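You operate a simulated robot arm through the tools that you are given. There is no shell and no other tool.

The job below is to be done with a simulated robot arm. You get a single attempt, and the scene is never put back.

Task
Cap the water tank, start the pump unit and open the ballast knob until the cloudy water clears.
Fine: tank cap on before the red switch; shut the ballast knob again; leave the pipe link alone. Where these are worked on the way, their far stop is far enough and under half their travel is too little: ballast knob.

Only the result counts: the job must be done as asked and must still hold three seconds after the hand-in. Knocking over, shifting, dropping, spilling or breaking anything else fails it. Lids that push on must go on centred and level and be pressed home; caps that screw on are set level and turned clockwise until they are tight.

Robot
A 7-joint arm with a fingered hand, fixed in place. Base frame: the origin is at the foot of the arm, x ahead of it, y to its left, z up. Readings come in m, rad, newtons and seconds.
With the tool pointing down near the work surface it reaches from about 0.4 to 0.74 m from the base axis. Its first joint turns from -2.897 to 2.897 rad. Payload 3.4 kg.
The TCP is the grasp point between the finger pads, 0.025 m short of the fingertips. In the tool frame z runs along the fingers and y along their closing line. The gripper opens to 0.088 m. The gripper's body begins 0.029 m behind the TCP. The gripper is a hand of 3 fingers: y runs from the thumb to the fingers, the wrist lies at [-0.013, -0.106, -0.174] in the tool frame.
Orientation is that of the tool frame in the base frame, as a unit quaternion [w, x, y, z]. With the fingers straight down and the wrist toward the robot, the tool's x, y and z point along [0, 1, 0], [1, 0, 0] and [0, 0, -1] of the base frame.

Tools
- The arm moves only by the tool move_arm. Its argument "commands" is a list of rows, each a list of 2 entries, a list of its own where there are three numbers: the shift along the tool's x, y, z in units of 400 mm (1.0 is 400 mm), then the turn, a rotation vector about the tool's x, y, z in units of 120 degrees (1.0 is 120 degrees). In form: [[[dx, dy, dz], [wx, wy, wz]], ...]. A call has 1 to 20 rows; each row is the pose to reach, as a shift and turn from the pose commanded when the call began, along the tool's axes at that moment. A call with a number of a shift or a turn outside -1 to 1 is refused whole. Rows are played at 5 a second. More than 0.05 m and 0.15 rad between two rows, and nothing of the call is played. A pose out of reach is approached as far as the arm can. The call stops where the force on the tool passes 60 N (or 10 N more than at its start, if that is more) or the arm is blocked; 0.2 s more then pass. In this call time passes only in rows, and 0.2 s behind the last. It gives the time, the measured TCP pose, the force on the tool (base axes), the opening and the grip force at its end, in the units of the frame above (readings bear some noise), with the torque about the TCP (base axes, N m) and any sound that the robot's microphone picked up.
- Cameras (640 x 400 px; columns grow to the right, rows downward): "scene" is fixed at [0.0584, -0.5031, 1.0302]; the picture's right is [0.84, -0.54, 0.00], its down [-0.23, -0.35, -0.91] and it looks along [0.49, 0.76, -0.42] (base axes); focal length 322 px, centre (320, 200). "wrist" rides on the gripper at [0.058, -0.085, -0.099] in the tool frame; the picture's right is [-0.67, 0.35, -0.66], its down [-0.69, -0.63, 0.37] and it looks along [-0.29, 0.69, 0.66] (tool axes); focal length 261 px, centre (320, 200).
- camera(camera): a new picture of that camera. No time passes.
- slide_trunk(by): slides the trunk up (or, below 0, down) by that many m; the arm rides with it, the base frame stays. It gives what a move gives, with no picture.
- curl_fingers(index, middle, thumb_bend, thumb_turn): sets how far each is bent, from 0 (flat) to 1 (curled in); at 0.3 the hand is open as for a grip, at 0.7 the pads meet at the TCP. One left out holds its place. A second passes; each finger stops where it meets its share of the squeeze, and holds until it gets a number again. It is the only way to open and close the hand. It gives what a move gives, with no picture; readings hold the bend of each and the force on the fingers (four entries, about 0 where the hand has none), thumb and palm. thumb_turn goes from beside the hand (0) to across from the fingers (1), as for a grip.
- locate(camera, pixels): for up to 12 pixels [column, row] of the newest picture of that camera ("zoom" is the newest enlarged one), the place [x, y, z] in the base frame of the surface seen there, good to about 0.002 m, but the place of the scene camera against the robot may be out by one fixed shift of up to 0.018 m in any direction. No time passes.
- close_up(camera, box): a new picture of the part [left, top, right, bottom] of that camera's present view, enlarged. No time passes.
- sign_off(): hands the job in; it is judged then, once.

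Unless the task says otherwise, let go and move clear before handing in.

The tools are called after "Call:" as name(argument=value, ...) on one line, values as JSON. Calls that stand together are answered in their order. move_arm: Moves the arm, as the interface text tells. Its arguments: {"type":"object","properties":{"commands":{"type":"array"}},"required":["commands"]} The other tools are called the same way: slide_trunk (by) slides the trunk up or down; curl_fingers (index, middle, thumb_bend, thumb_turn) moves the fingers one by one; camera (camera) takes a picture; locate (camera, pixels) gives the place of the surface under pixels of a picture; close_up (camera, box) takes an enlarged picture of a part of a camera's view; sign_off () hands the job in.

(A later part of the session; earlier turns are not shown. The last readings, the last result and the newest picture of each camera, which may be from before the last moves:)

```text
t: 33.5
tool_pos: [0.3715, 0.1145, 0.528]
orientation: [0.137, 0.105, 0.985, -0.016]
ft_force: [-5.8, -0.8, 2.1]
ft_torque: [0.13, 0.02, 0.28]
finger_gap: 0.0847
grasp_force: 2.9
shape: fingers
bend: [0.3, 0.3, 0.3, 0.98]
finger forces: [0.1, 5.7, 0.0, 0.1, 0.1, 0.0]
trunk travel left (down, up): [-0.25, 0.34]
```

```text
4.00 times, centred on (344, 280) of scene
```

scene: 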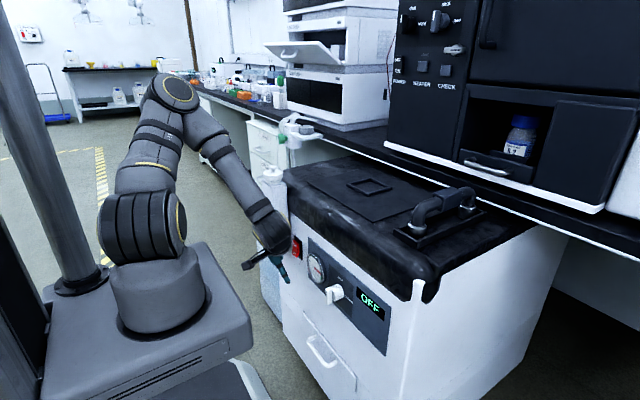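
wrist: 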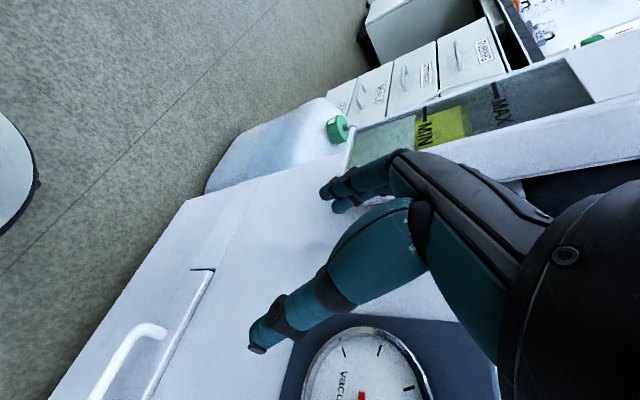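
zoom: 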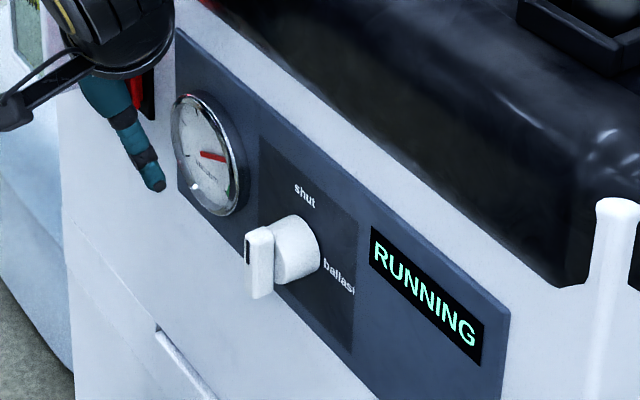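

The display now shows "RUNNING" and the rocker is lit. I'll back off straight away from the panel and confirm it stays on.

Call:
move_arm(commands=[[[0.0353, -0.0078, -0.01], [0, 0, 0]], [[0.0705, -0.0157, -0.02], [0, 0, 0]], [[0.094, -0.0209, -0.0267], [0, 0, 0]]])

Call:
camera(camera="wrist")

Call:
close_up(camera="scene", box=[264, 210, 392, 330])

```text
t: 34.3
tool_pos: [0.3355, 0.1146, 0.526]
orientation: [0.137, 0.104, 0.985, -0.016]
ft_force: [-0.8, -0.2, -0.1]
ft_torque: [0.0, 0.0, -0.02]
finger_gap: 0.0844
grasp_force: 0.0
shape: fingers
bend: [0.3, 0.3, 0.3, 0.98]
finger forces: [0.0, 0.1, 0.0, 0.0, 0.1, 0.1]
out of reach, approached as far as the arm can: row 3
trunk travel left (down, up): [-0.25, 0.34]
```

```text
taken
```

wrist: 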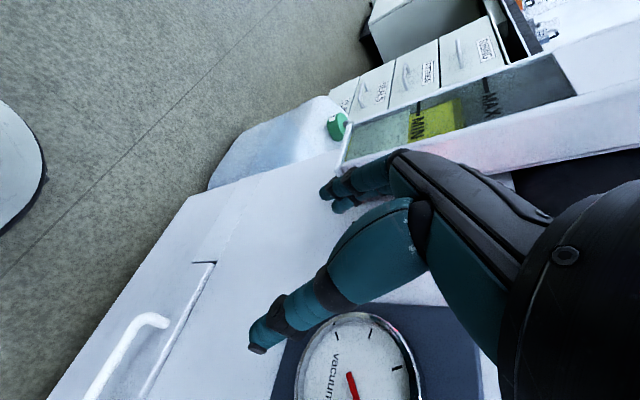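

```text
3.33 times, centred on (328, 270) of scene
```

zoom: 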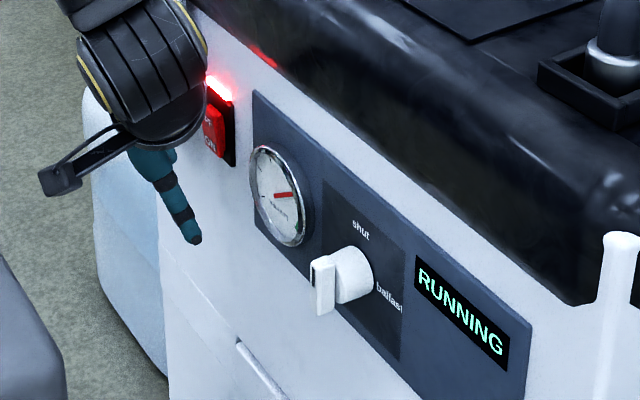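

The pump is running: the display shows RUNNING and the gauge needle is moving. The sight window at wrist (430,120) shows the water between MIN and MAX. I'll take a baseline close-up of the window, then move across toward the ballast knob at a safe height.

Call:
close_up(camera="wrist", box=[330, 40, 600, 190])

Call:
move_arm(commands=[[[-0.0253, -0.0003, -0.089], [0, 0, 0]], [[-0.0506, -0.0006, -0.178], [0, 0, 0]], [[-0.0711, -0.1006, -0.1719], [0, 0, 0]], [[-0.0916, -0.2006, -0.1657], [0, 0, 0]], [[-0.1121, -0.3006, -0.1596], [0, 0, 0]], [[-0.1326, -0.4006, -0.1534], [0, 0, 0]], [[-0.153, -0.5008, -0.1473], [0, 0, 0]]])

Call:
camera(camera="wrist")

Call:
camera(camera="scene")

```text
2.37 times, centred on (465, 115) of wrist
```

zoom: 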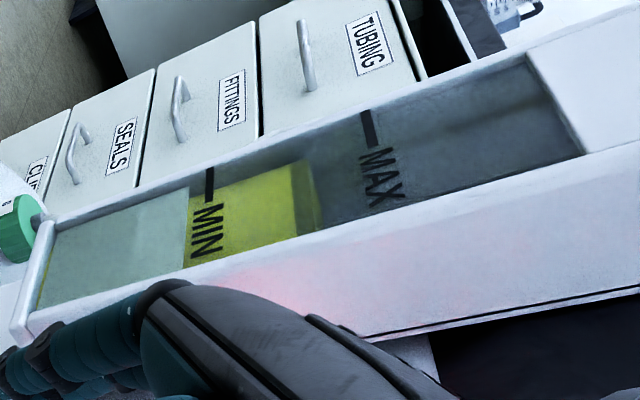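

```text
t: 35.9
tool_pos: [0.3338, -0.0927, 0.599]
orientation: [0.138, 0.103, 0.985, -0.017]
ft_force: [0.1, 0.3, 0.1]
ft_torque: [-0.01, 0.01, 0.01]
finger_gap: 0.0847
grasp_force: 0.0
shape: fingers
bend: [0.3, 0.3, 0.3, 0.98]
finger forces: [0.1, 0.0, 0.0, 0.1, 0.0, 0.1]
out of reach, approached as far as the arm can: row 1, 2, 3, 4
trunk travel left (down, up): [-0.25, 0.34]
```

```text
taken
```

wrist: 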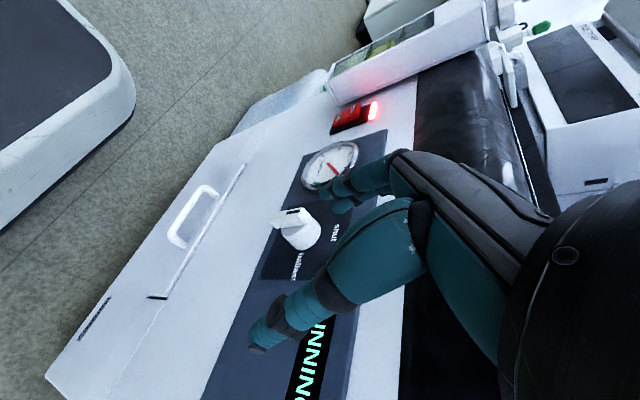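

```text
taken
```

scene: 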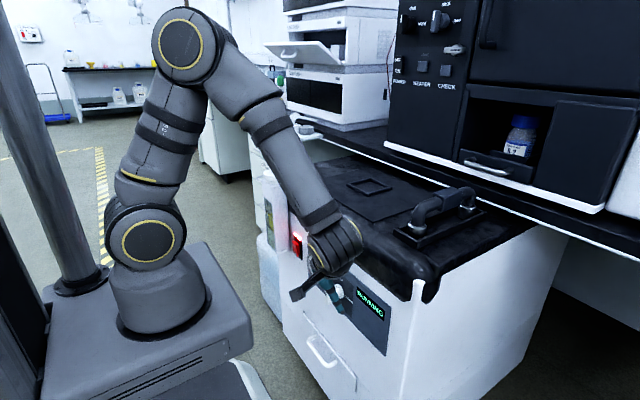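

The wrist camera sees the knob clearly at (295,225). I'll zoom in and measure the bar.

Call:
close_up(camera="wrist", box=[255, 195, 335, 255])

```text
6.67 times, centred on (295, 225) of wrist
```

zoom: 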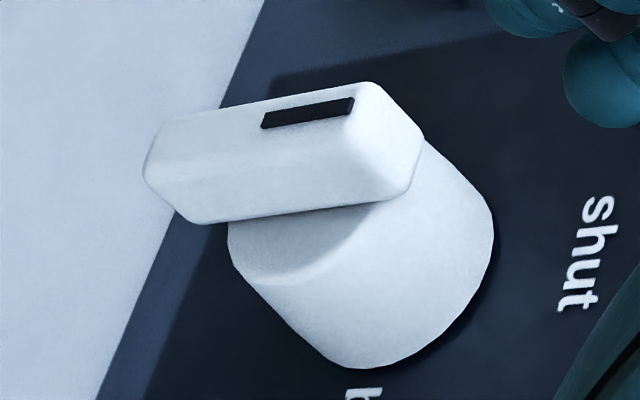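

Call:
locate(camera="zoom", pixels=[[355, 90], [160, 130], [195, 215], [405, 190], [415, 140], [270, 115], [290, 180], [235, 260], [340, 350], [480, 230], [380, 270], [540, 200]])

Call:
locate(camera="wrist", pixels=[[322, 165], [310, 180], [335, 150], [335, 235], [298, 265], [350, 300], [308, 345], [260, 250], [343, 207], [258, 345]])

```text
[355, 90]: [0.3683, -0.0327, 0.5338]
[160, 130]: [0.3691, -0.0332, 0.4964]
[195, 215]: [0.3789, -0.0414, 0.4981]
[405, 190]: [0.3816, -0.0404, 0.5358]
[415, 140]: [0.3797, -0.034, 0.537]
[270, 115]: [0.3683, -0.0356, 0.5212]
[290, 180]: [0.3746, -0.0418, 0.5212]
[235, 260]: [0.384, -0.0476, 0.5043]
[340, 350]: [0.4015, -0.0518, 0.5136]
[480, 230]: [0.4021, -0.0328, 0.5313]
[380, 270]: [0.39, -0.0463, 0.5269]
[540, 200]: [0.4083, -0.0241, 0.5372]
```

```text
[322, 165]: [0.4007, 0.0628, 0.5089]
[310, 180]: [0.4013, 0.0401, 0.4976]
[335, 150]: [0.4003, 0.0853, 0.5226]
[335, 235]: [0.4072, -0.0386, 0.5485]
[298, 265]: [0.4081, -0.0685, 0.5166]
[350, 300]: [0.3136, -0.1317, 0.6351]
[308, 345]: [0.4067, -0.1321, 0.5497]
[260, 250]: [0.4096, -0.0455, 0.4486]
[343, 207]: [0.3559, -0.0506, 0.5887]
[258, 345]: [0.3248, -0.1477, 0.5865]
```

The bar is centred at y≈-0.037, z≈0.5165, about 10 mm thick and 41 mm long, with its front at x≈0.368. "Shut" is at 12 o'clock and "ballast" at 3 o'clock. I'll bring the middle fingertip to the left (+y) of the bar's upper end, staying in front for now.

Call:
move_arm(commands=[[[0.0075, 0.061, -0.0025], [0, 0, 0]], [[0.0199, 0.0612, 0.0412], [0, 0, 0]], [[0.0324, 0.0614, 0.0848], [0, 0, 0]], [[0.0448, 0.0615, 0.1285], [0, 0, 0]]])

Call:
move_arm(commands=[[[0, 0, 0], [0, 0, 0]]])

Call:
camera(camera="wrist")

Call:
close_up(camera="wrist", box=[290, 150, 390, 250])

Call:
close_up(camera="scene", box=[290, 250, 386, 330])

```text
t: 36.9
tool_pos: [0.3383, -0.0652, 0.5465]
orientation: [0.138, 0.104, 0.985, -0.017]
ft_force: [1.0, 0.6, 0.3]
ft_torque: [0.02, 0.03, 0.01]
finger_gap: 0.0847
grasp_force: 0.0
shape: fingers
bend: [0.3, 0.3, 0.3, 0.98]
finger forces: [0.1, 0.1, 0.0, 0.1, 0.1, 0.0]
trunk travel left (down, up): [-0.25, 0.34]
```

```text
t: 37.3
tool_pos: [0.3384, -0.0663, 0.5465]
orientation: [0.137, 0.105, 0.985, -0.016]
ft_force: [0.7, 0.0, -0.1]
ft_torque: [0.03, 0.01, -0.01]
finger_gap: 0.0848
grasp_force: 0.0
shape: fingers
bend: [0.3, 0.3, 0.3, 0.98]
finger forces: [0.0, 0.0, 0.1, 0.0, 0.0, 0.0]
trunk travel left (down, up): [-0.25, 0.34]
```

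```text
taken
```

wrist: 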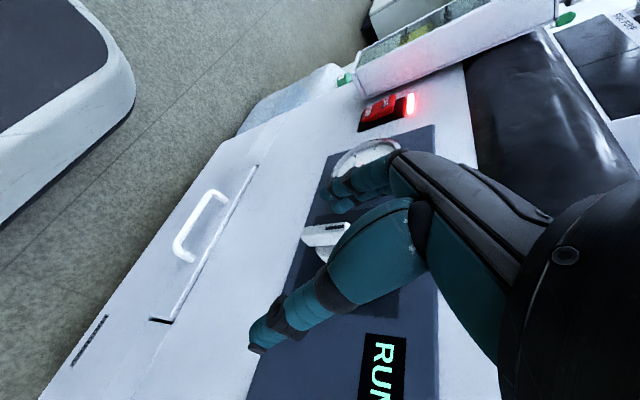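

```text
4.00 times, centred on (340, 200) of wrist
```

zoom: 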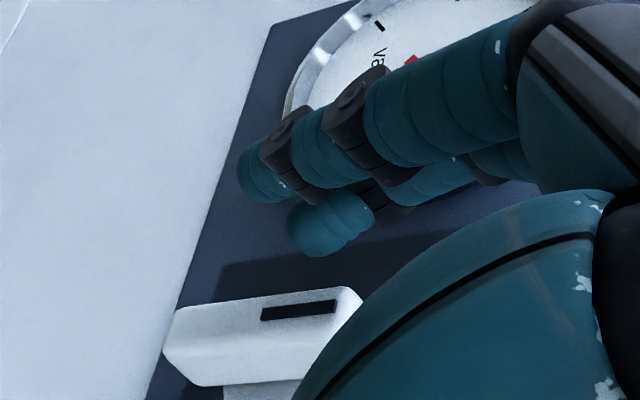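

```text
5.00 times, centred on (338, 290) of scene
```

zoom: 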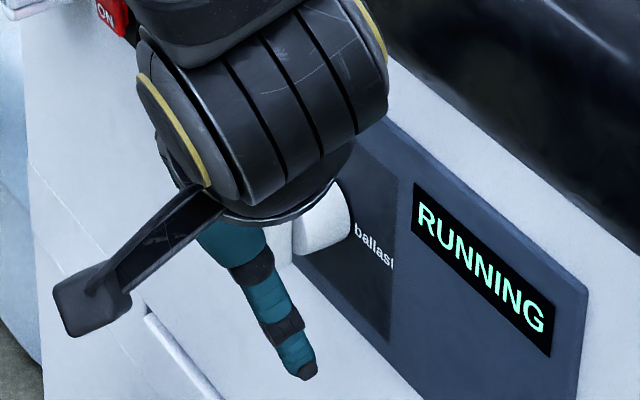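

Call:
close_up(camera="wrist", box=[310, 180, 390, 240])

Call:
locate(camera="zoom", pixels=[[160, 120], [150, 150], [200, 110], [130, 110], [175, 160], [240, 90], [100, 40], [60, 60], [220, 280], [260, 310]])

```text
6.67 times, centred on (350, 210) of wrist
```

zoom: 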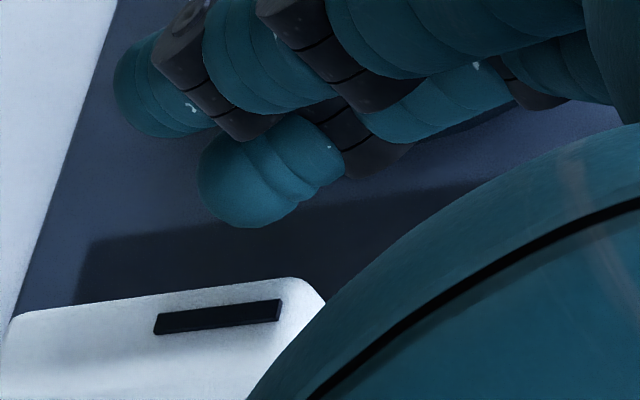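

```text
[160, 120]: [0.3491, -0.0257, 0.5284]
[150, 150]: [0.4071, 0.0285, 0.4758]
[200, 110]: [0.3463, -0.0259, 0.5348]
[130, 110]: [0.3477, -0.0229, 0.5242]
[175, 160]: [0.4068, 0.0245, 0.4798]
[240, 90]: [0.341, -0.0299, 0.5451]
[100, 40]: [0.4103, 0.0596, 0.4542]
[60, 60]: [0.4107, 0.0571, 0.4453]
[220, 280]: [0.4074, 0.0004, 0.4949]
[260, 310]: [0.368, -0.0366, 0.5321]
```

Call:
locate(camera="zoom", pixels=[[240, 180], [215, 190], [250, 215], [280, 150], [300, 190], [230, 160], [205, 170], [270, 200]])

```text
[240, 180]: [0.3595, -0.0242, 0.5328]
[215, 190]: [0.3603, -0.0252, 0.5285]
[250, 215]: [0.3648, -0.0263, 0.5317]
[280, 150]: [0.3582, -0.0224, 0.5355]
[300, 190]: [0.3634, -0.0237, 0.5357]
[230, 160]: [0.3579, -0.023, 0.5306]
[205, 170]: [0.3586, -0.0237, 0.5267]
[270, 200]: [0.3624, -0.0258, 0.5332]
```

The middle fingertip is about 4–5 mm left of the bar's upper end. I'll advance 9 mm to the bar's depth, then start pushing right.

Call:
move_arm(commands=[[[-0.0113, 0.0024, 0.0006], [0, 0, 0]], [[-0.0225, 0.0047, 0.0012], [0, 0, 0]]])

Call:
move_arm(commands=[[[-0.0011, -0.0055, 0.0003], [0, 0, 0]], [[-0.0023, -0.011, 0.0007], [0, 0, 0]], [[-0.0042, -0.0158, -0.0025], [0, 0, 0]], [[-0.0062, -0.0206, -0.0057], [0, 0, 0]]])

Call:
camera(camera="wrist")

Call:
close_up(camera="wrist", box=[290, 160, 390, 260])

```text
t: 37.9
tool_pos: [0.3468, -0.0653, 0.5468]
orientation: [0.138, 0.104, 0.985, -0.016]
ft_force: [0.1, 0.2, 1.2]
ft_torque: [0.02, -0.02, 0.03]
finger_gap: 0.0847
grasp_force: 0.1
shape: fingers
bend: [0.3, 0.3, 0.3, 0.98]
finger forces: [0.0, 0.1, 0.0, 0.1, 0.0, 0.0]
trunk travel left (down, up): [-0.25, 0.34]
```

```text
t: 38.9
tool_pos: [0.3482, -0.0739, 0.5514]
orientation: [0.136, 0.104, 0.985, -0.017]
ft_force: [-0.3, 2.3, -2.0]
ft_torque: [-0.05, 0.06, 0.02]
finger_gap: 0.0847
grasp_force: 0.7
shape: fingers
bend: [0.3, 0.29, 0.3, 0.98]
finger forces: [0.0, 1.7, 0.0, 0.1, 0.0, 0.0]
trunk travel left (down, up): [-0.25, 0.34]
```

```text
taken
```

wrist: 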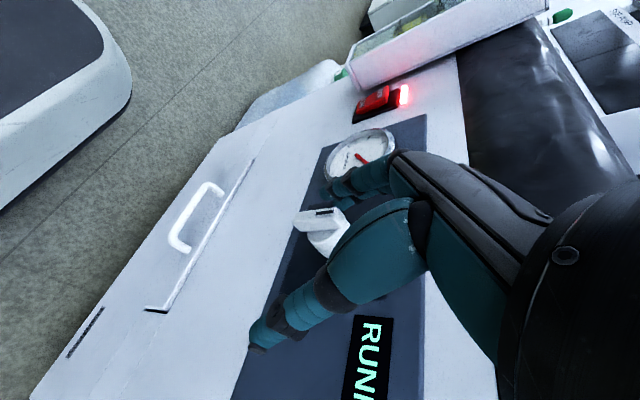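

```text
4.00 times, centred on (340, 210) of wrist
```

zoom: 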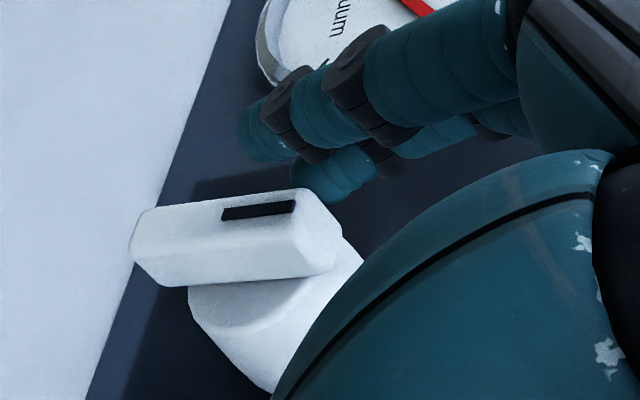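

The middle finger has contacted the bar at 1.7 N. I'll continue along the arc toward the right.

Call:
move_arm(commands=[[[-0.0018, -0.0056, -0.0018], [0, 0, 0]], [[-0.0035, -0.0112, -0.0037], [0, 0, 0]], [[-0.0049, -0.0172, -0.0039], [0, 0, 0]], [[-0.0063, -0.0232, -0.0041], [0, 0, 0]]])

Call:
camera(camera="wrist")

Call:
close_up(camera="wrist", box=[290, 160, 390, 260])

```text
t: 39.9
tool_pos: [0.3464, -0.0825, 0.5535]
orientation: [0.137, 0.104, 0.985, -0.016]
ft_force: [0.5, 1.0, -0.4]
ft_torque: [0.03, 0.04, 0.02]
finger_gap: 0.0845
grasp_force: 0.5
shape: fingers
bend: [0.3, 0.29, 0.3, 0.98]
finger forces: [0.0, 0.6, 0.0, 0.0, 0.0, 0.0]
trunk travel left (down, up): [-0.25, 0.34]
```

```text
taken
```

wrist: 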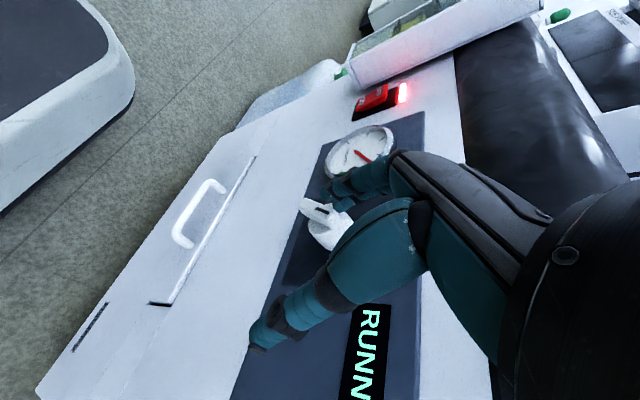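

```text
4.00 times, centred on (340, 210) of wrist
```

zoom: 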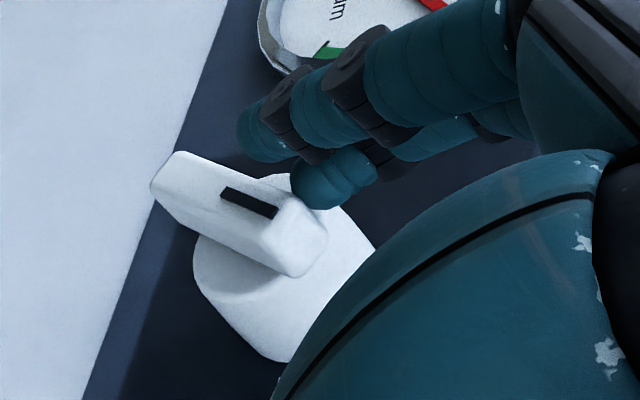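

The bar is turning smoothly, now at about 35–40°. I'll continue along the arc.

Call:
move_arm(commands=[[[-0.001, -0.0058, 0.0012], [0, 0, 0]], [[-0.0019, -0.0117, 0.0024], [0, 0, 0]], [[-0.0024, -0.0172, 0.005], [0, 0, 0]], [[-0.0029, -0.0227, 0.0077], [0, 0, 0]], [[-0.0028, -0.0274, 0.0117], [0, 0, 0]], [[-0.0027, -0.032, 0.0157], [0, 0, 0]]])

Call:
camera(camera="wrist")

Call:
close_up(camera="wrist", box=[290, 160, 390, 260])

Call:
close_up(camera="scene", box=[250, 180, 378, 320])

```text
t: 41.3
tool_pos: [0.3473, -0.0967, 0.5476]
orientation: [0.137, 0.104, 0.985, -0.016]
ft_force: [-0.2, 0.9, 1.1]
ft_torque: [0.02, 0.03, 0.04]
finger_gap: 0.0846
grasp_force: 0.1
shape: fingers
bend: [0.3, 0.29, 0.3, 0.98]
finger forces: [0.0, 1.0, 0.1, 0.1, 0.0, 0.1]
trunk travel left (down, up): [-0.25, 0.34]
```

```text
taken
```

wrist: 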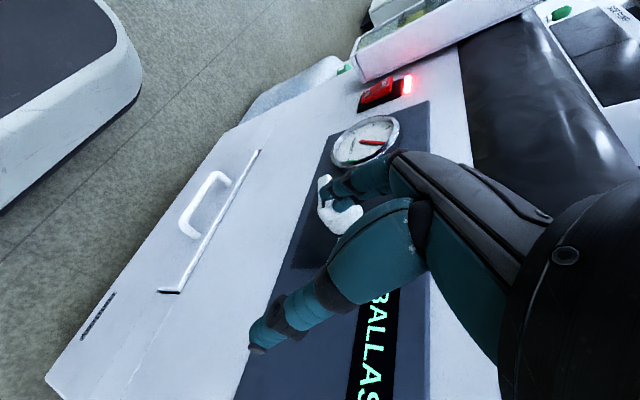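

```text
4.00 times, centred on (340, 210) of wrist
```

zoom: 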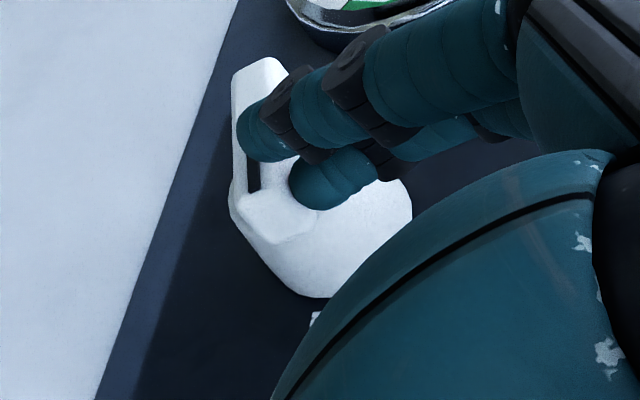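

```text
2.86 times, centred on (314, 250) of scene
```

zoom: 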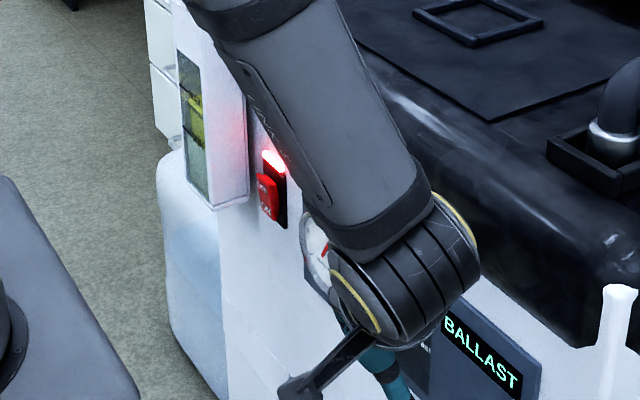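

The display shows "BALLAST" and the bar is at about 80°. I'll push slightly further to the far stop.

Call:
move_arm(commands=[[[0.0003, -0.0026, 0.0031], [0, 0, 0]], [[0.0007, -0.0051, 0.0063], [0, 0, 0]], [[0.0014, -0.0051, 0.0112], [0, 0, 0]]])

Call:
close_up(camera="wrist", box=[290, 160, 390, 260])

Call:
close_up(camera="scene", box=[250, 180, 378, 320])

```text
t: 42.1
tool_pos: [0.3472, -0.0983, 0.544]
orientation: [0.138, 0.104, 0.985, -0.017]
ft_force: [-1.6, -1.3, 4.8]
ft_torque: [0.27, -0.11, 0.05]
finger_gap: 0.0846
grasp_force: 2.5
shape: fingers
bend: [0.3, 0.3, 0.3, 0.98]
finger forces: [0.0, 5.5, 0.0, 0.1, 0.0, 0.0]
trunk travel left (down, up): [-0.25, 0.34]
```

```text
4.00 times, centred on (340, 210) of wrist
```

zoom: 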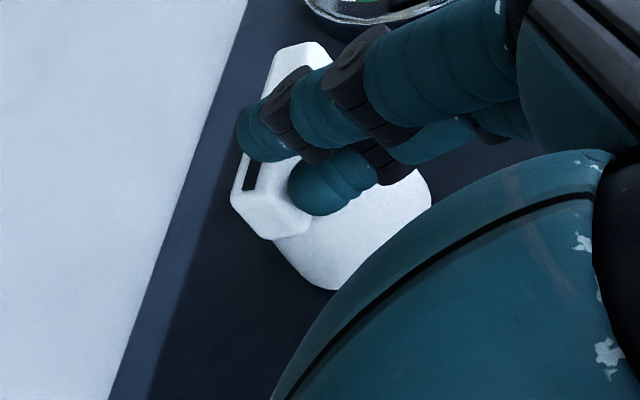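

```text
2.86 times, centred on (314, 250) of scene
```

zoom: 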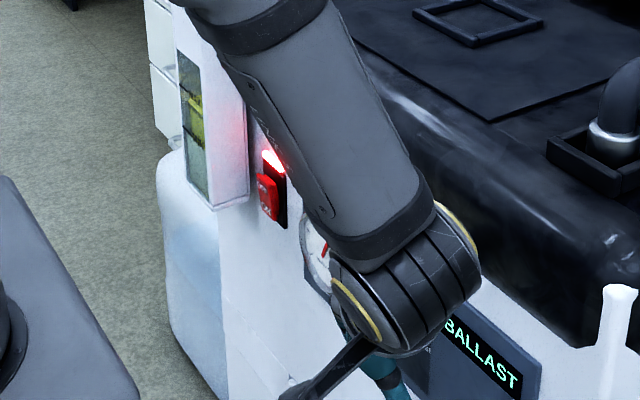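

The force rose to 5.5 N with the bar past horizontal, so it is at the far stop. I'll lift the fingertip off and watch the tank window.

Call:
move_arm(commands=[[[-0.005, 0.0, -0.0176], [0, 0, 0]], [[-0.0102, 0.0, -0.036], [0, 0, 0]], [[-0.0102, 0.0, -0.06], [0, 0, 0]]])

Call:
camera(camera="wrist")

Call:
close_up(camera="scene", box=[256, 185, 304, 245])

Call:
close_up(camera="wrist", box=[280, 150, 400, 260])

```text
t: 42.9
tool_pos: [0.3442, -0.0978, 0.5674]
orientation: [0.136, 0.106, 0.985, -0.016]
ft_force: [-0.7, 0.2, -0.2]
ft_torque: [0.02, 0.01, 0.02]
finger_gap: 0.0846
grasp_force: 0.0
shape: fingers
bend: [0.3, 0.3, 0.3, 0.98]
finger forces: [0.0, 0.1, 0.1, 0.0, 0.0, 0.1]
trunk travel left (down, up): [-0.25, 0.34]
```

```text
taken
```

wrist: 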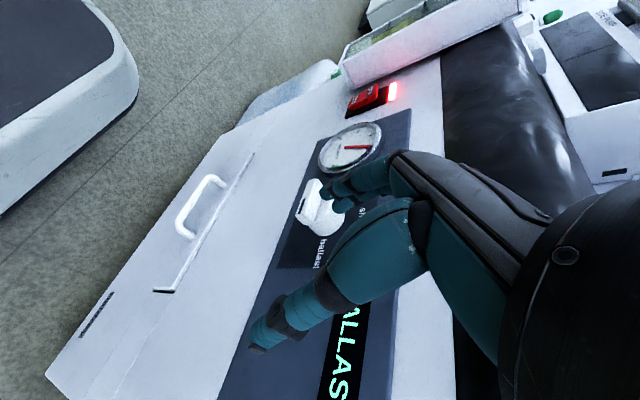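

```text
6.67 times, centred on (280, 215) of scene
```

zoom: 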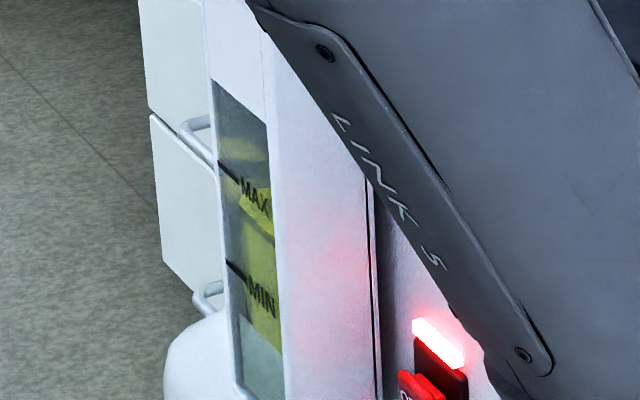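

```text
3.64 times, centred on (340, 205) of wrist
```

zoom: 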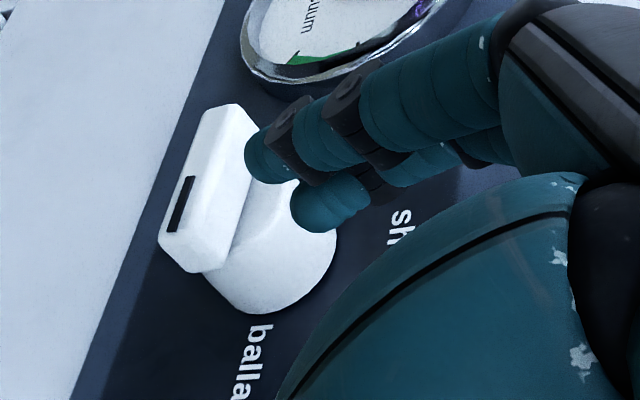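

The knob points at "ballast" at full travel. I'll move the fingertip over the bar's left end, ready to shut it later, and wait while watching the window.

Call:
move_arm(commands=[[[0.0, 0.037, -0.02], [0, 0, 0]], [[0.005, 0.0738, 0.0], [0, 0, 0]], [[0.0145, 0.0738, 0.0215], [0, 0, 0]], [[0.0145, 0.0738, 0.0215], [0, 0, 0]], [[0.0145, 0.0738, 0.0215], [0, 0, 0]], [[0.0145, 0.0738, 0.0215], [0, 0, 0]]])

Call:
camera(camera="wrist")

Call:
close_up(camera="scene", box=[256, 185, 304, 245])

Call:
close_up(camera="wrist", box=[290, 160, 390, 260])

```text
t: 44.3
tool_pos: [0.3479, -0.07, 0.5581]
orientation: [0.137, 0.105, 0.985, -0.017]
ft_force: [-0.2, 0.8, -0.5]
ft_torque: [-0.02, -0.04, 0.01]
finger_gap: 0.0847
grasp_force: 0.1
shape: fingers
bend: [0.3, 0.3, 0.3, 0.98]
finger forces: [0.1, 0.0, 0.1, 0.1, 0.0, 0.0]
trunk travel left (down, up): [-0.25, 0.34]
```

```text
taken
```

wrist: 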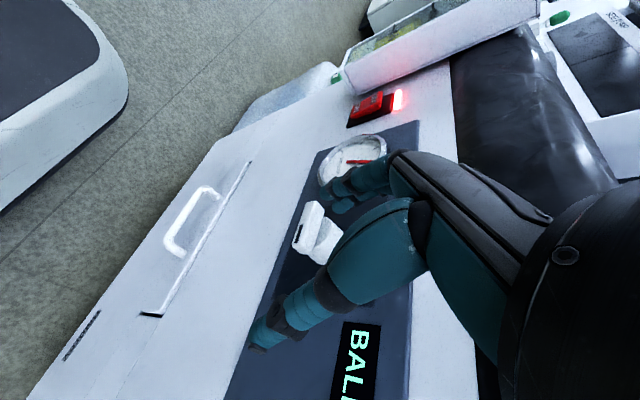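

```text
6.67 times, centred on (280, 215) of scene
```

zoom: 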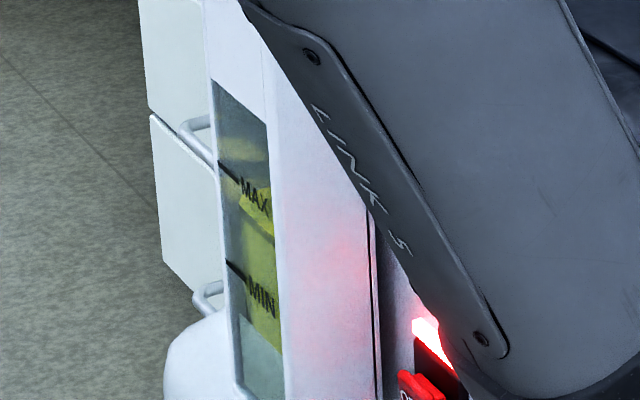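

```text
4.00 times, centred on (340, 210) of wrist
```

zoom: 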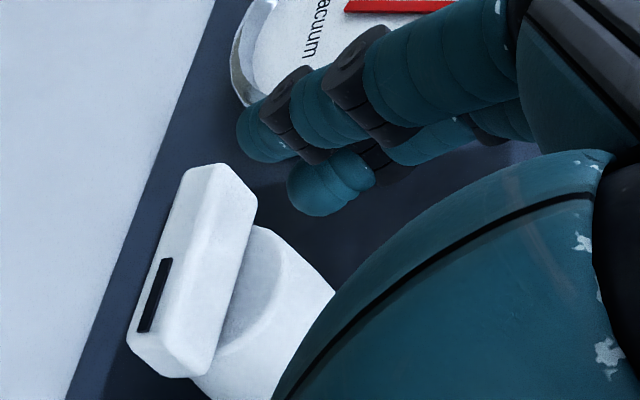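

No visible change yet. I'll wait several more seconds and compare the window.

Call:
move_arm(commands=[[[0, 0, 0], [0, 0, 0]], [[0, 0, 0], [0, 0, 0]], [[0, 0, 0], [0, 0, 0]], [[0, 0, 0], [0, 0, 0]], [[0, 0, 0], [0, 0, 0]], [[0, 0, 0], [0, 0, 0]], [[0, 0, 0], [0, 0, 0]], [[0, 0, 0], [0, 0, 0]], [[0, 0, 0], [0, 0, 0]], [[0, 0, 0], [0, 0, 0]], [[0, 0, 0], [0, 0, 0]], [[0, 0, 0], [0, 0, 0]], [[0, 0, 0], [0, 0, 0]], [[0, 0, 0], [0, 0, 0]], [[0, 0, 0], [0, 0, 0]]])

Call:
close_up(camera="scene", box=[262, 190, 286, 245])

Call:
close_up(camera="wrist", box=[330, 0, 480, 100])

```text
t: 47.5
tool_pos: [0.3462, -0.0689, 0.5582]
orientation: [0.138, 0.103, 0.985, -0.016]
ft_force: [0.1, -0.9, 0.4]
ft_torque: [0.01, 0.02, -0.02]
finger_gap: 0.0846
grasp_force: 0.0
shape: fingers
bend: [0.3, 0.3, 0.3, 0.98]
finger forces: [0.0, 0.0, 0.0, 0.0, 0.1, 0.1]
trunk travel left (down, up): [-0.25, 0.34]
```

```text
7.27 times, centred on (274, 218) of scene
```

zoom: 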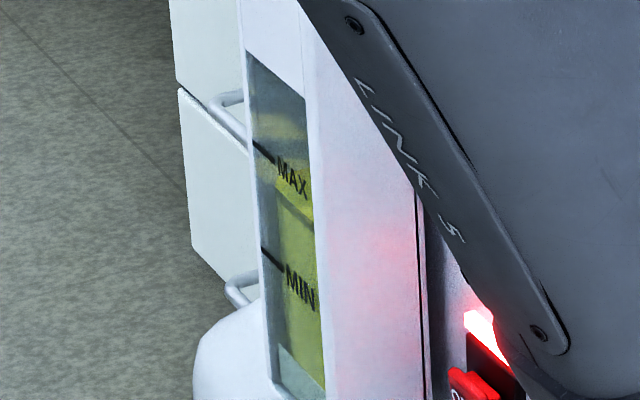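

```text
4.00 times, centred on (405, 50) of wrist
```

zoom: 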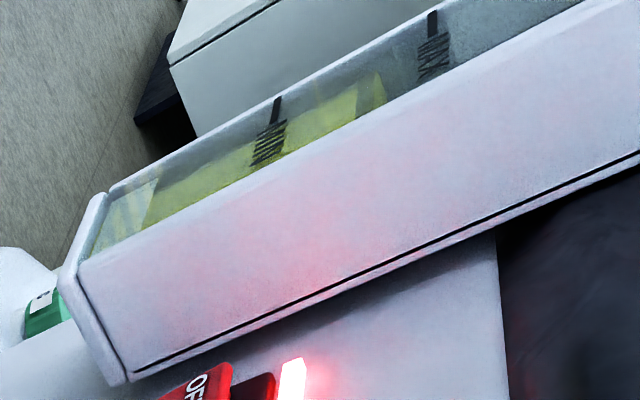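

The window is changing: the grey-green cloudy layer at the bottom is shrinking and the clear yellow now extends below MIN. I'll keep waiting.

Call:
move_arm(commands=[[[0, 0, 0], [0, 0, 0]], [[0, 0, 0], [0, 0, 0]], [[0, 0, 0], [0, 0, 0]], [[0, 0, 0], [0, 0, 0]], [[0, 0, 0], [0, 0, 0]], [[0, 0, 0], [0, 0, 0]], [[0, 0, 0], [0, 0, 0]], [[0, 0, 0], [0, 0, 0]], [[0, 0, 0], [0, 0, 0]], [[0, 0, 0], [0, 0, 0]], [[0, 0, 0], [0, 0, 0]], [[0, 0, 0], [0, 0, 0]], [[0, 0, 0], [0, 0, 0]], [[0, 0, 0], [0, 0, 0]], [[0, 0, 0], [0, 0, 0]]])

Call:
close_up(camera="scene", box=[262, 190, 286, 245])

Call:
close_up(camera="wrist", box=[330, 0, 480, 100])

```text
t: 50.7
tool_pos: [0.3482, -0.0689, 0.5583]
orientation: [0.138, 0.105, 0.985, -0.017]
ft_force: [0.1, -0.2, -0.5]
ft_torque: [0.01, -0.01, 0.01]
finger_gap: 0.0846
grasp_force: 0.1
shape: fingers
bend: [0.3, 0.3, 0.3, 0.98]
finger forces: [0.1, 0.0, 0.0, 0.1, 0.0, 0.0]
trunk travel left (down, up): [-0.25, 0.34]
```

```text
7.27 times, centred on (274, 218) of scene
```

zoom: 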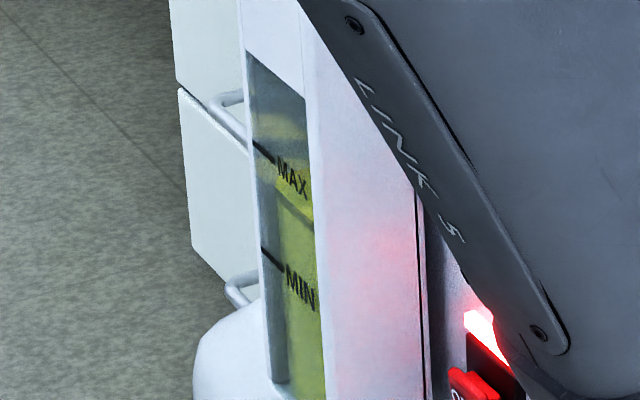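

```text
4.00 times, centred on (405, 50) of wrist
```

zoom: 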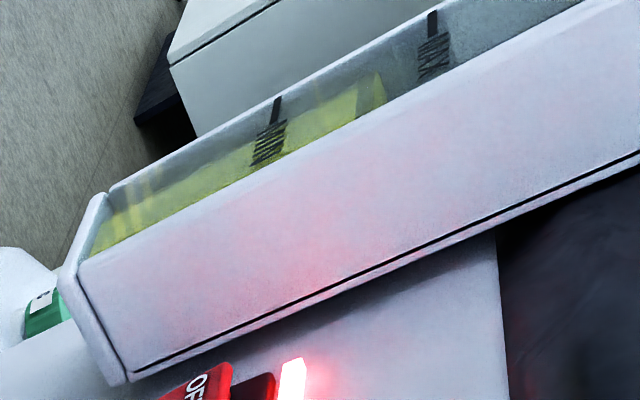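

The grey layer looks gone, with yellow reaching the bottom of the window. I'll wait a bit longer to be sure it has settled.

Call:
move_arm(commands=[[[0, 0, 0], [0, 0, 0]], [[0, 0, 0], [0, 0, 0]], [[0, 0, 0], [0, 0, 0]], [[0, 0, 0], [0, 0, 0]], [[0, 0, 0], [0, 0, 0]], [[0, 0, 0], [0, 0, 0]], [[0, 0, 0], [0, 0, 0]], [[0, 0, 0], [0, 0, 0]], [[0, 0, 0], [0, 0, 0]], [[0, 0, 0], [0, 0, 0]], [[0, 0, 0], [0, 0, 0]], [[0, 0, 0], [0, 0, 0]], [[0, 0, 0], [0, 0, 0]], [[0, 0, 0], [0, 0, 0]], [[0, 0, 0], [0, 0, 0]]])

Call:
close_up(camera="scene", box=[262, 190, 286, 245])

Call:
close_up(camera="wrist", box=[330, 0, 480, 100])

Call:
camera(camera="scene")

```text
t: 53.9
tool_pos: [0.3476, -0.0704, 0.5576]
orientation: [0.137, 0.105, 0.985, -0.017]
ft_force: [-0.8, 0.1, -0.3]
ft_torque: [-0.01, 0.02, -0.02]
finger_gap: 0.0848
grasp_force: 0.2
shape: fingers
bend: [0.3, 0.3, 0.3, 0.98]
finger forces: [0.0, 0.1, 0.1, 0.0, 0.1, 0.1]
trunk travel left (down, up): [-0.25, 0.34]
```

```text
7.27 times, centred on (274, 218) of scene
```

zoom: 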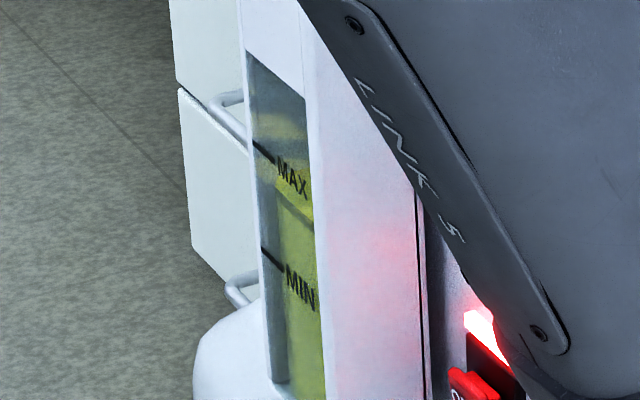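

```text
4.00 times, centred on (405, 50) of wrist
```

zoom: 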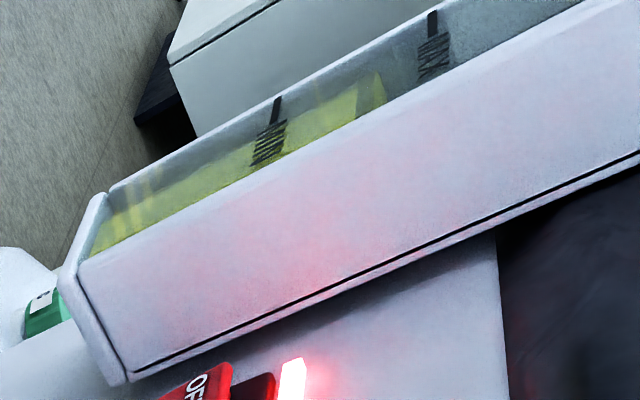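

```text
taken
```

scene: 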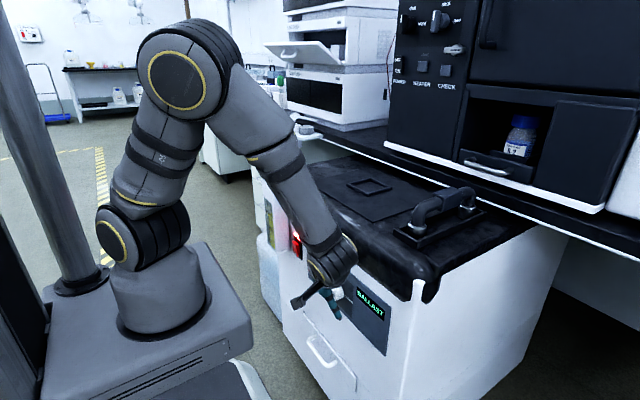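

The window has not changed between the last two checks, so the water has cleared. Now I'll shut the knob by pressing the bar's left end down and around.

Call:
move_arm(commands=[[[0.0035, 0.0003, 0.012], [0, 0, 0]], [[0.0069, 0.0006, 0.024], [0, 0, 0]], [[0.009, 0.0041, 0.0287], [0, 0, 0]], [[0.0112, 0.0077, 0.0334], [0, 0, 0]], [[0.0132, 0.0098, 0.0388], [0, 0, 0]], [[0.0152, 0.0119, 0.0442], [0, 0, 0]]])

Call:
close_up(camera="wrist", box=[290, 160, 390, 260])

Call:
camera(camera="wrist")

```text
t: 55.3
tool_pos: [0.3473, -0.0637, 0.5377]
orientation: [0.137, 0.104, 0.985, -0.017]
ft_force: [-0.4, -0.4, -0.5]
ft_torque: [0.03, -0.01, -0.02]
finger_gap: 0.0848
grasp_force: 0.5
shape: fingers
bend: [0.3, 0.3, 0.3, 0.98]
finger forces: [0.0, 0.7, 0.0, 0.0, 0.0, 0.1]
trunk travel left (down, up): [-0.25, 0.34]
```

```text
4.00 times, centred on (340, 210) of wrist
```

zoom: 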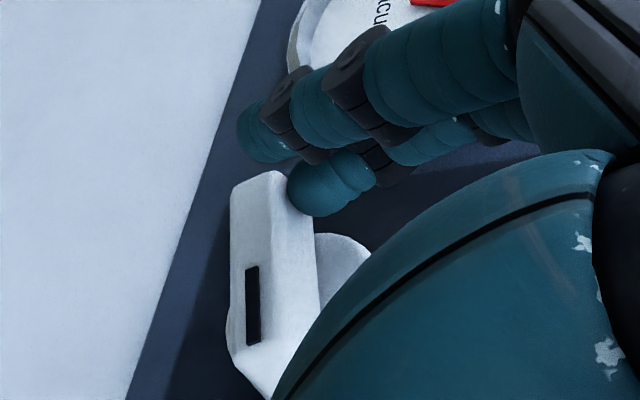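

```text
taken
```

wrist: 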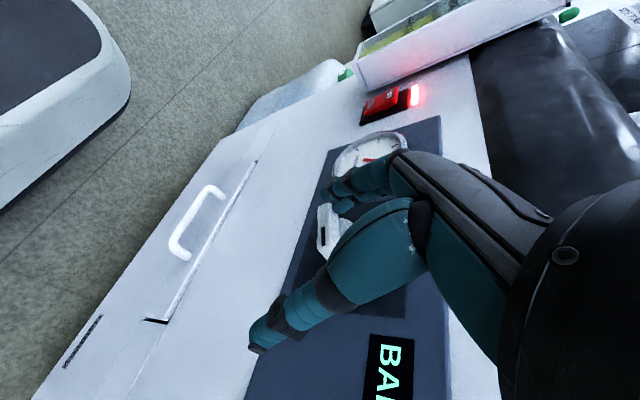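

The bar is following, at about 70°, with contact near its left end. I'll continue down while easing back toward the knob axis so it doesn't slip off.

Call:
move_arm(commands=[[[0.0011, -0.003, 0.0062], [0, 0, 0]], [[0.0022, -0.0061, 0.0124], [0, 0, 0]], [[0.0034, -0.0082, 0.0184], [0, 0, 0]], [[0.0046, -0.0104, 0.0244], [0, 0, 0]]])

Call:
close_up(camera="wrist", box=[290, 160, 390, 260])

```text
t: 56.3
tool_pos: [0.3476, -0.0682, 0.5272]
orientation: [0.137, 0.104, 0.985, -0.016]
ft_force: [-0.7, 1.4, 0.0]
ft_torque: [0.06, -0.04, 0.03]
finger_gap: 0.0848
grasp_force: 0.9
shape: fingers
bend: [0.3, 0.29, 0.3, 0.98]
finger forces: [0.0, 1.5, 0.1, 0.0, 0.1, 0.0]
trunk travel left (down, up): [-0.25, 0.34]
```

```text
4.00 times, centred on (340, 210) of wrist
```

zoom: 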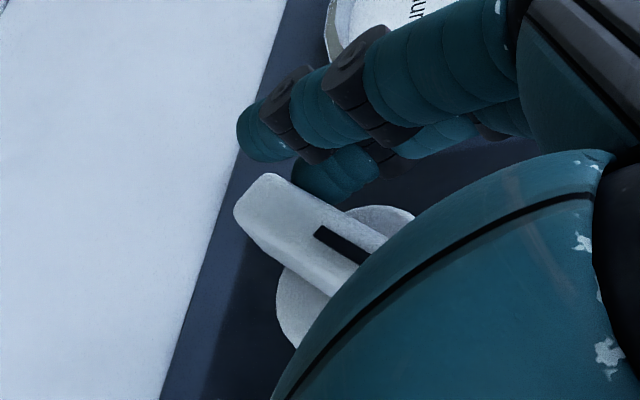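

The bar is now at about 35°. I'll continue toward vertical.

Call:
move_arm(commands=[[[0.001, -0.0025, 0.0056], [0, 0, 0]], [[0.002, -0.0051, 0.0112], [0, 0, 0]], [[0.0026, -0.009, 0.0161], [0, 0, 0]], [[0.0031, -0.0129, 0.021], [0, 0, 0]]])

Call:
close_up(camera="wrist", box=[290, 160, 390, 260])

Call:
close_up(camera="scene", box=[290, 250, 400, 330])

```text
t: 57.3
tool_pos: [0.3489, -0.0744, 0.5198]
orientation: [0.137, 0.104, 0.985, -0.017]
ft_force: [0.1, 1.4, 1.1]
ft_torque: [0.13, -0.03, 0.0]
finger_gap: 0.0846
grasp_force: 1.4
shape: fingers
bend: [0.3, 0.29, 0.3, 0.98]
finger forces: [0.0, 2.0, 0.0, 0.0, 0.0, 0.0]
trunk travel left (down, up): [-0.25, 0.34]
```

```text
4.00 times, centred on (340, 210) of wrist
```

zoom: 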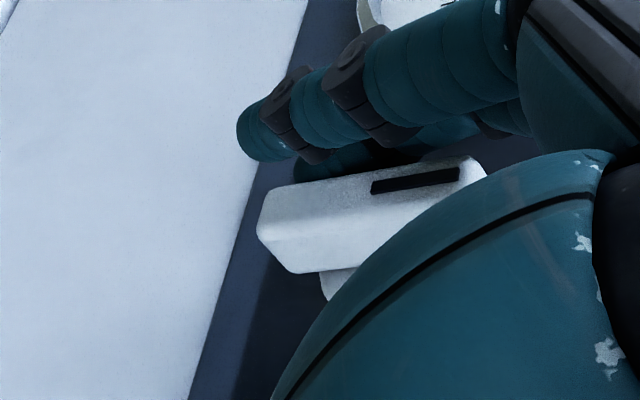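

```text
5.00 times, centred on (345, 290) of scene
```

zoom: 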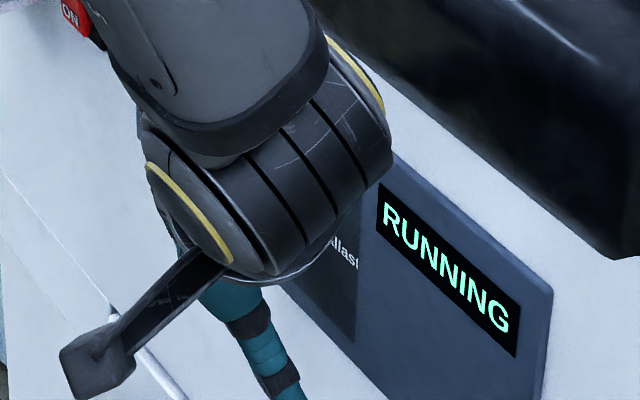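

The display is back to "RUNNING" and the bar is nearly vertical. I'll push a little more to make sure it reaches the shut stop.

Call:
move_arm(commands=[[[-0.0005, -0.0035, 0.002], [0, 0, 0]], [[-0.001, -0.007, 0.003], [0, 0, 0]], [[-0.0013, -0.0105, 0.004], [0, 0, 0]]])

Call:
close_up(camera="wrist", box=[290, 160, 390, 260])

```text
t: 58.1
tool_pos: [0.3473, -0.078, 0.5185]
orientation: [0.137, 0.104, 0.985, -0.016]
ft_force: [-0.1, 4.6, 2.8]
ft_torque: [0.16, -0.02, 0.13]
finger_gap: 0.0845
grasp_force: 2.0
shape: fingers
bend: [0.3, 0.28, 0.3, 0.98]
finger forces: [0.0, 4.3, 0.0, 0.1, 0.1, 0.0]
trunk travel left (down, up): [-0.25, 0.34]
```

```text
4.00 times, centred on (340, 210) of wrist
```

zoom: 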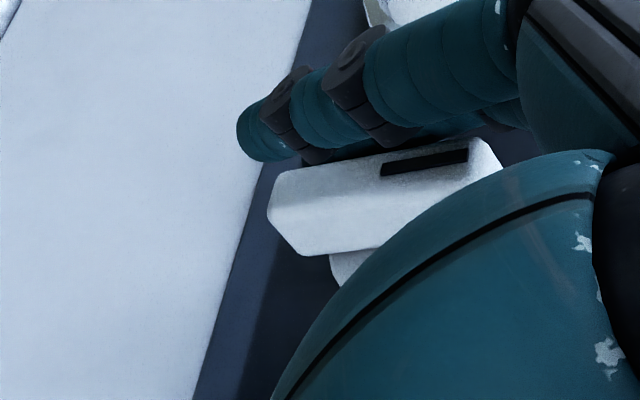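

The force rose to 4.3 N at the stop and the bar is vertical again. I'll back the finger off to the left, then withdraw away from the panel and up.

Call:
move_arm(commands=[[[0.003, 0.0147, -0.001], [0, 0, 0]], [[0.0383, 0.007, -0.011], [0, 0, 0]], [[0.018, 0.007, -0.075], [0, 0, 0]], [[-0.002, 0.008, -0.138], [0, 0, 0]], [[-0.0235, 0.008, -0.2013], [0, 0, 0]]])

Call:
camera(camera="wrist")

Call:
camera(camera="scene")

```text
t: 59.3
tool_pos: [0.3354, -0.0717, 0.5969]
orientation: [0.136, 0.104, 0.985, -0.017]
ft_force: [0.1, -0.8, -0.9]
ft_torque: [0.02, -0.01, 0.01]
finger_gap: 0.0846
grasp_force: 0.0
shape: fingers
bend: [0.3, 0.3, 0.3, 0.98]
finger forces: [0.0, 0.0, 0.1, 0.1, 0.1, 0.1]
trunk travel left (down, up): [-0.25, 0.34]
```

```text
taken
```

wrist: 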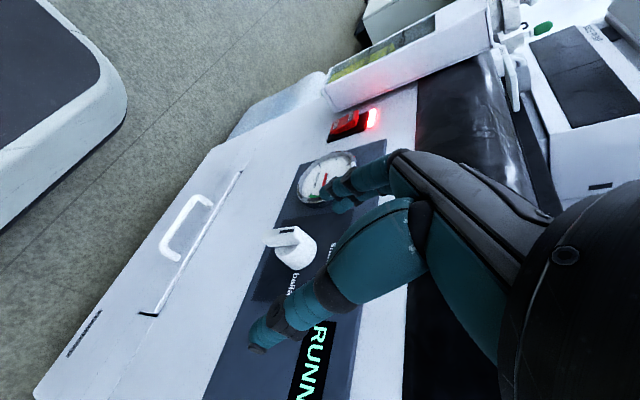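

```text
taken
```

scene: 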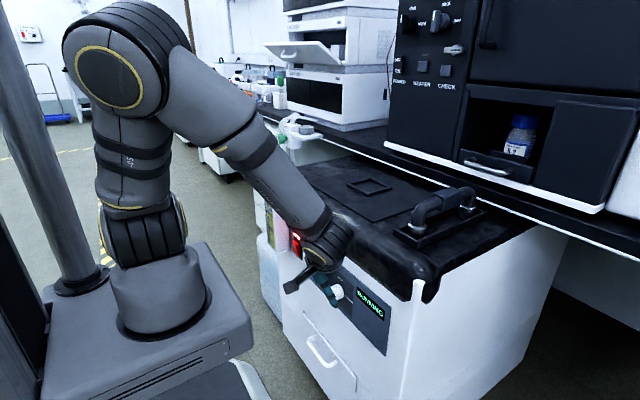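

The hand is clear. I'll check the knob angle numerically, along with the tank window and cap.

Call:
close_up(camera="wrist", box=[250, 210, 340, 280])

Call:
close_up(camera="scene", box=[256, 160, 304, 250])

Call:
close_up(camera="wrist", box=[310, 0, 500, 140])

```text
5.71 times, centred on (295, 245) of wrist
```

zoom: 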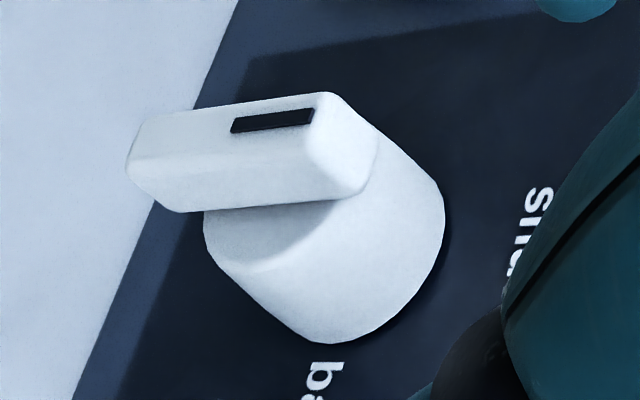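

```text
4.44 times, centred on (280, 205) of scene
```

zoom: 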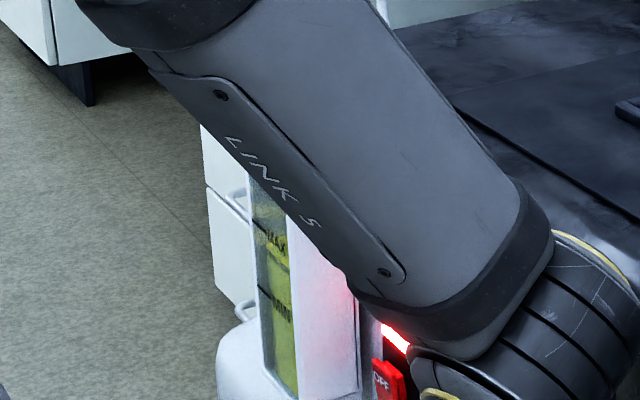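

```text
2.86 times, centred on (405, 70) of wrist
```

zoom: 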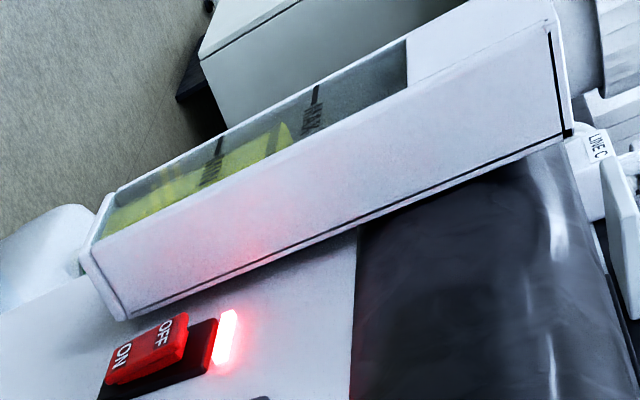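

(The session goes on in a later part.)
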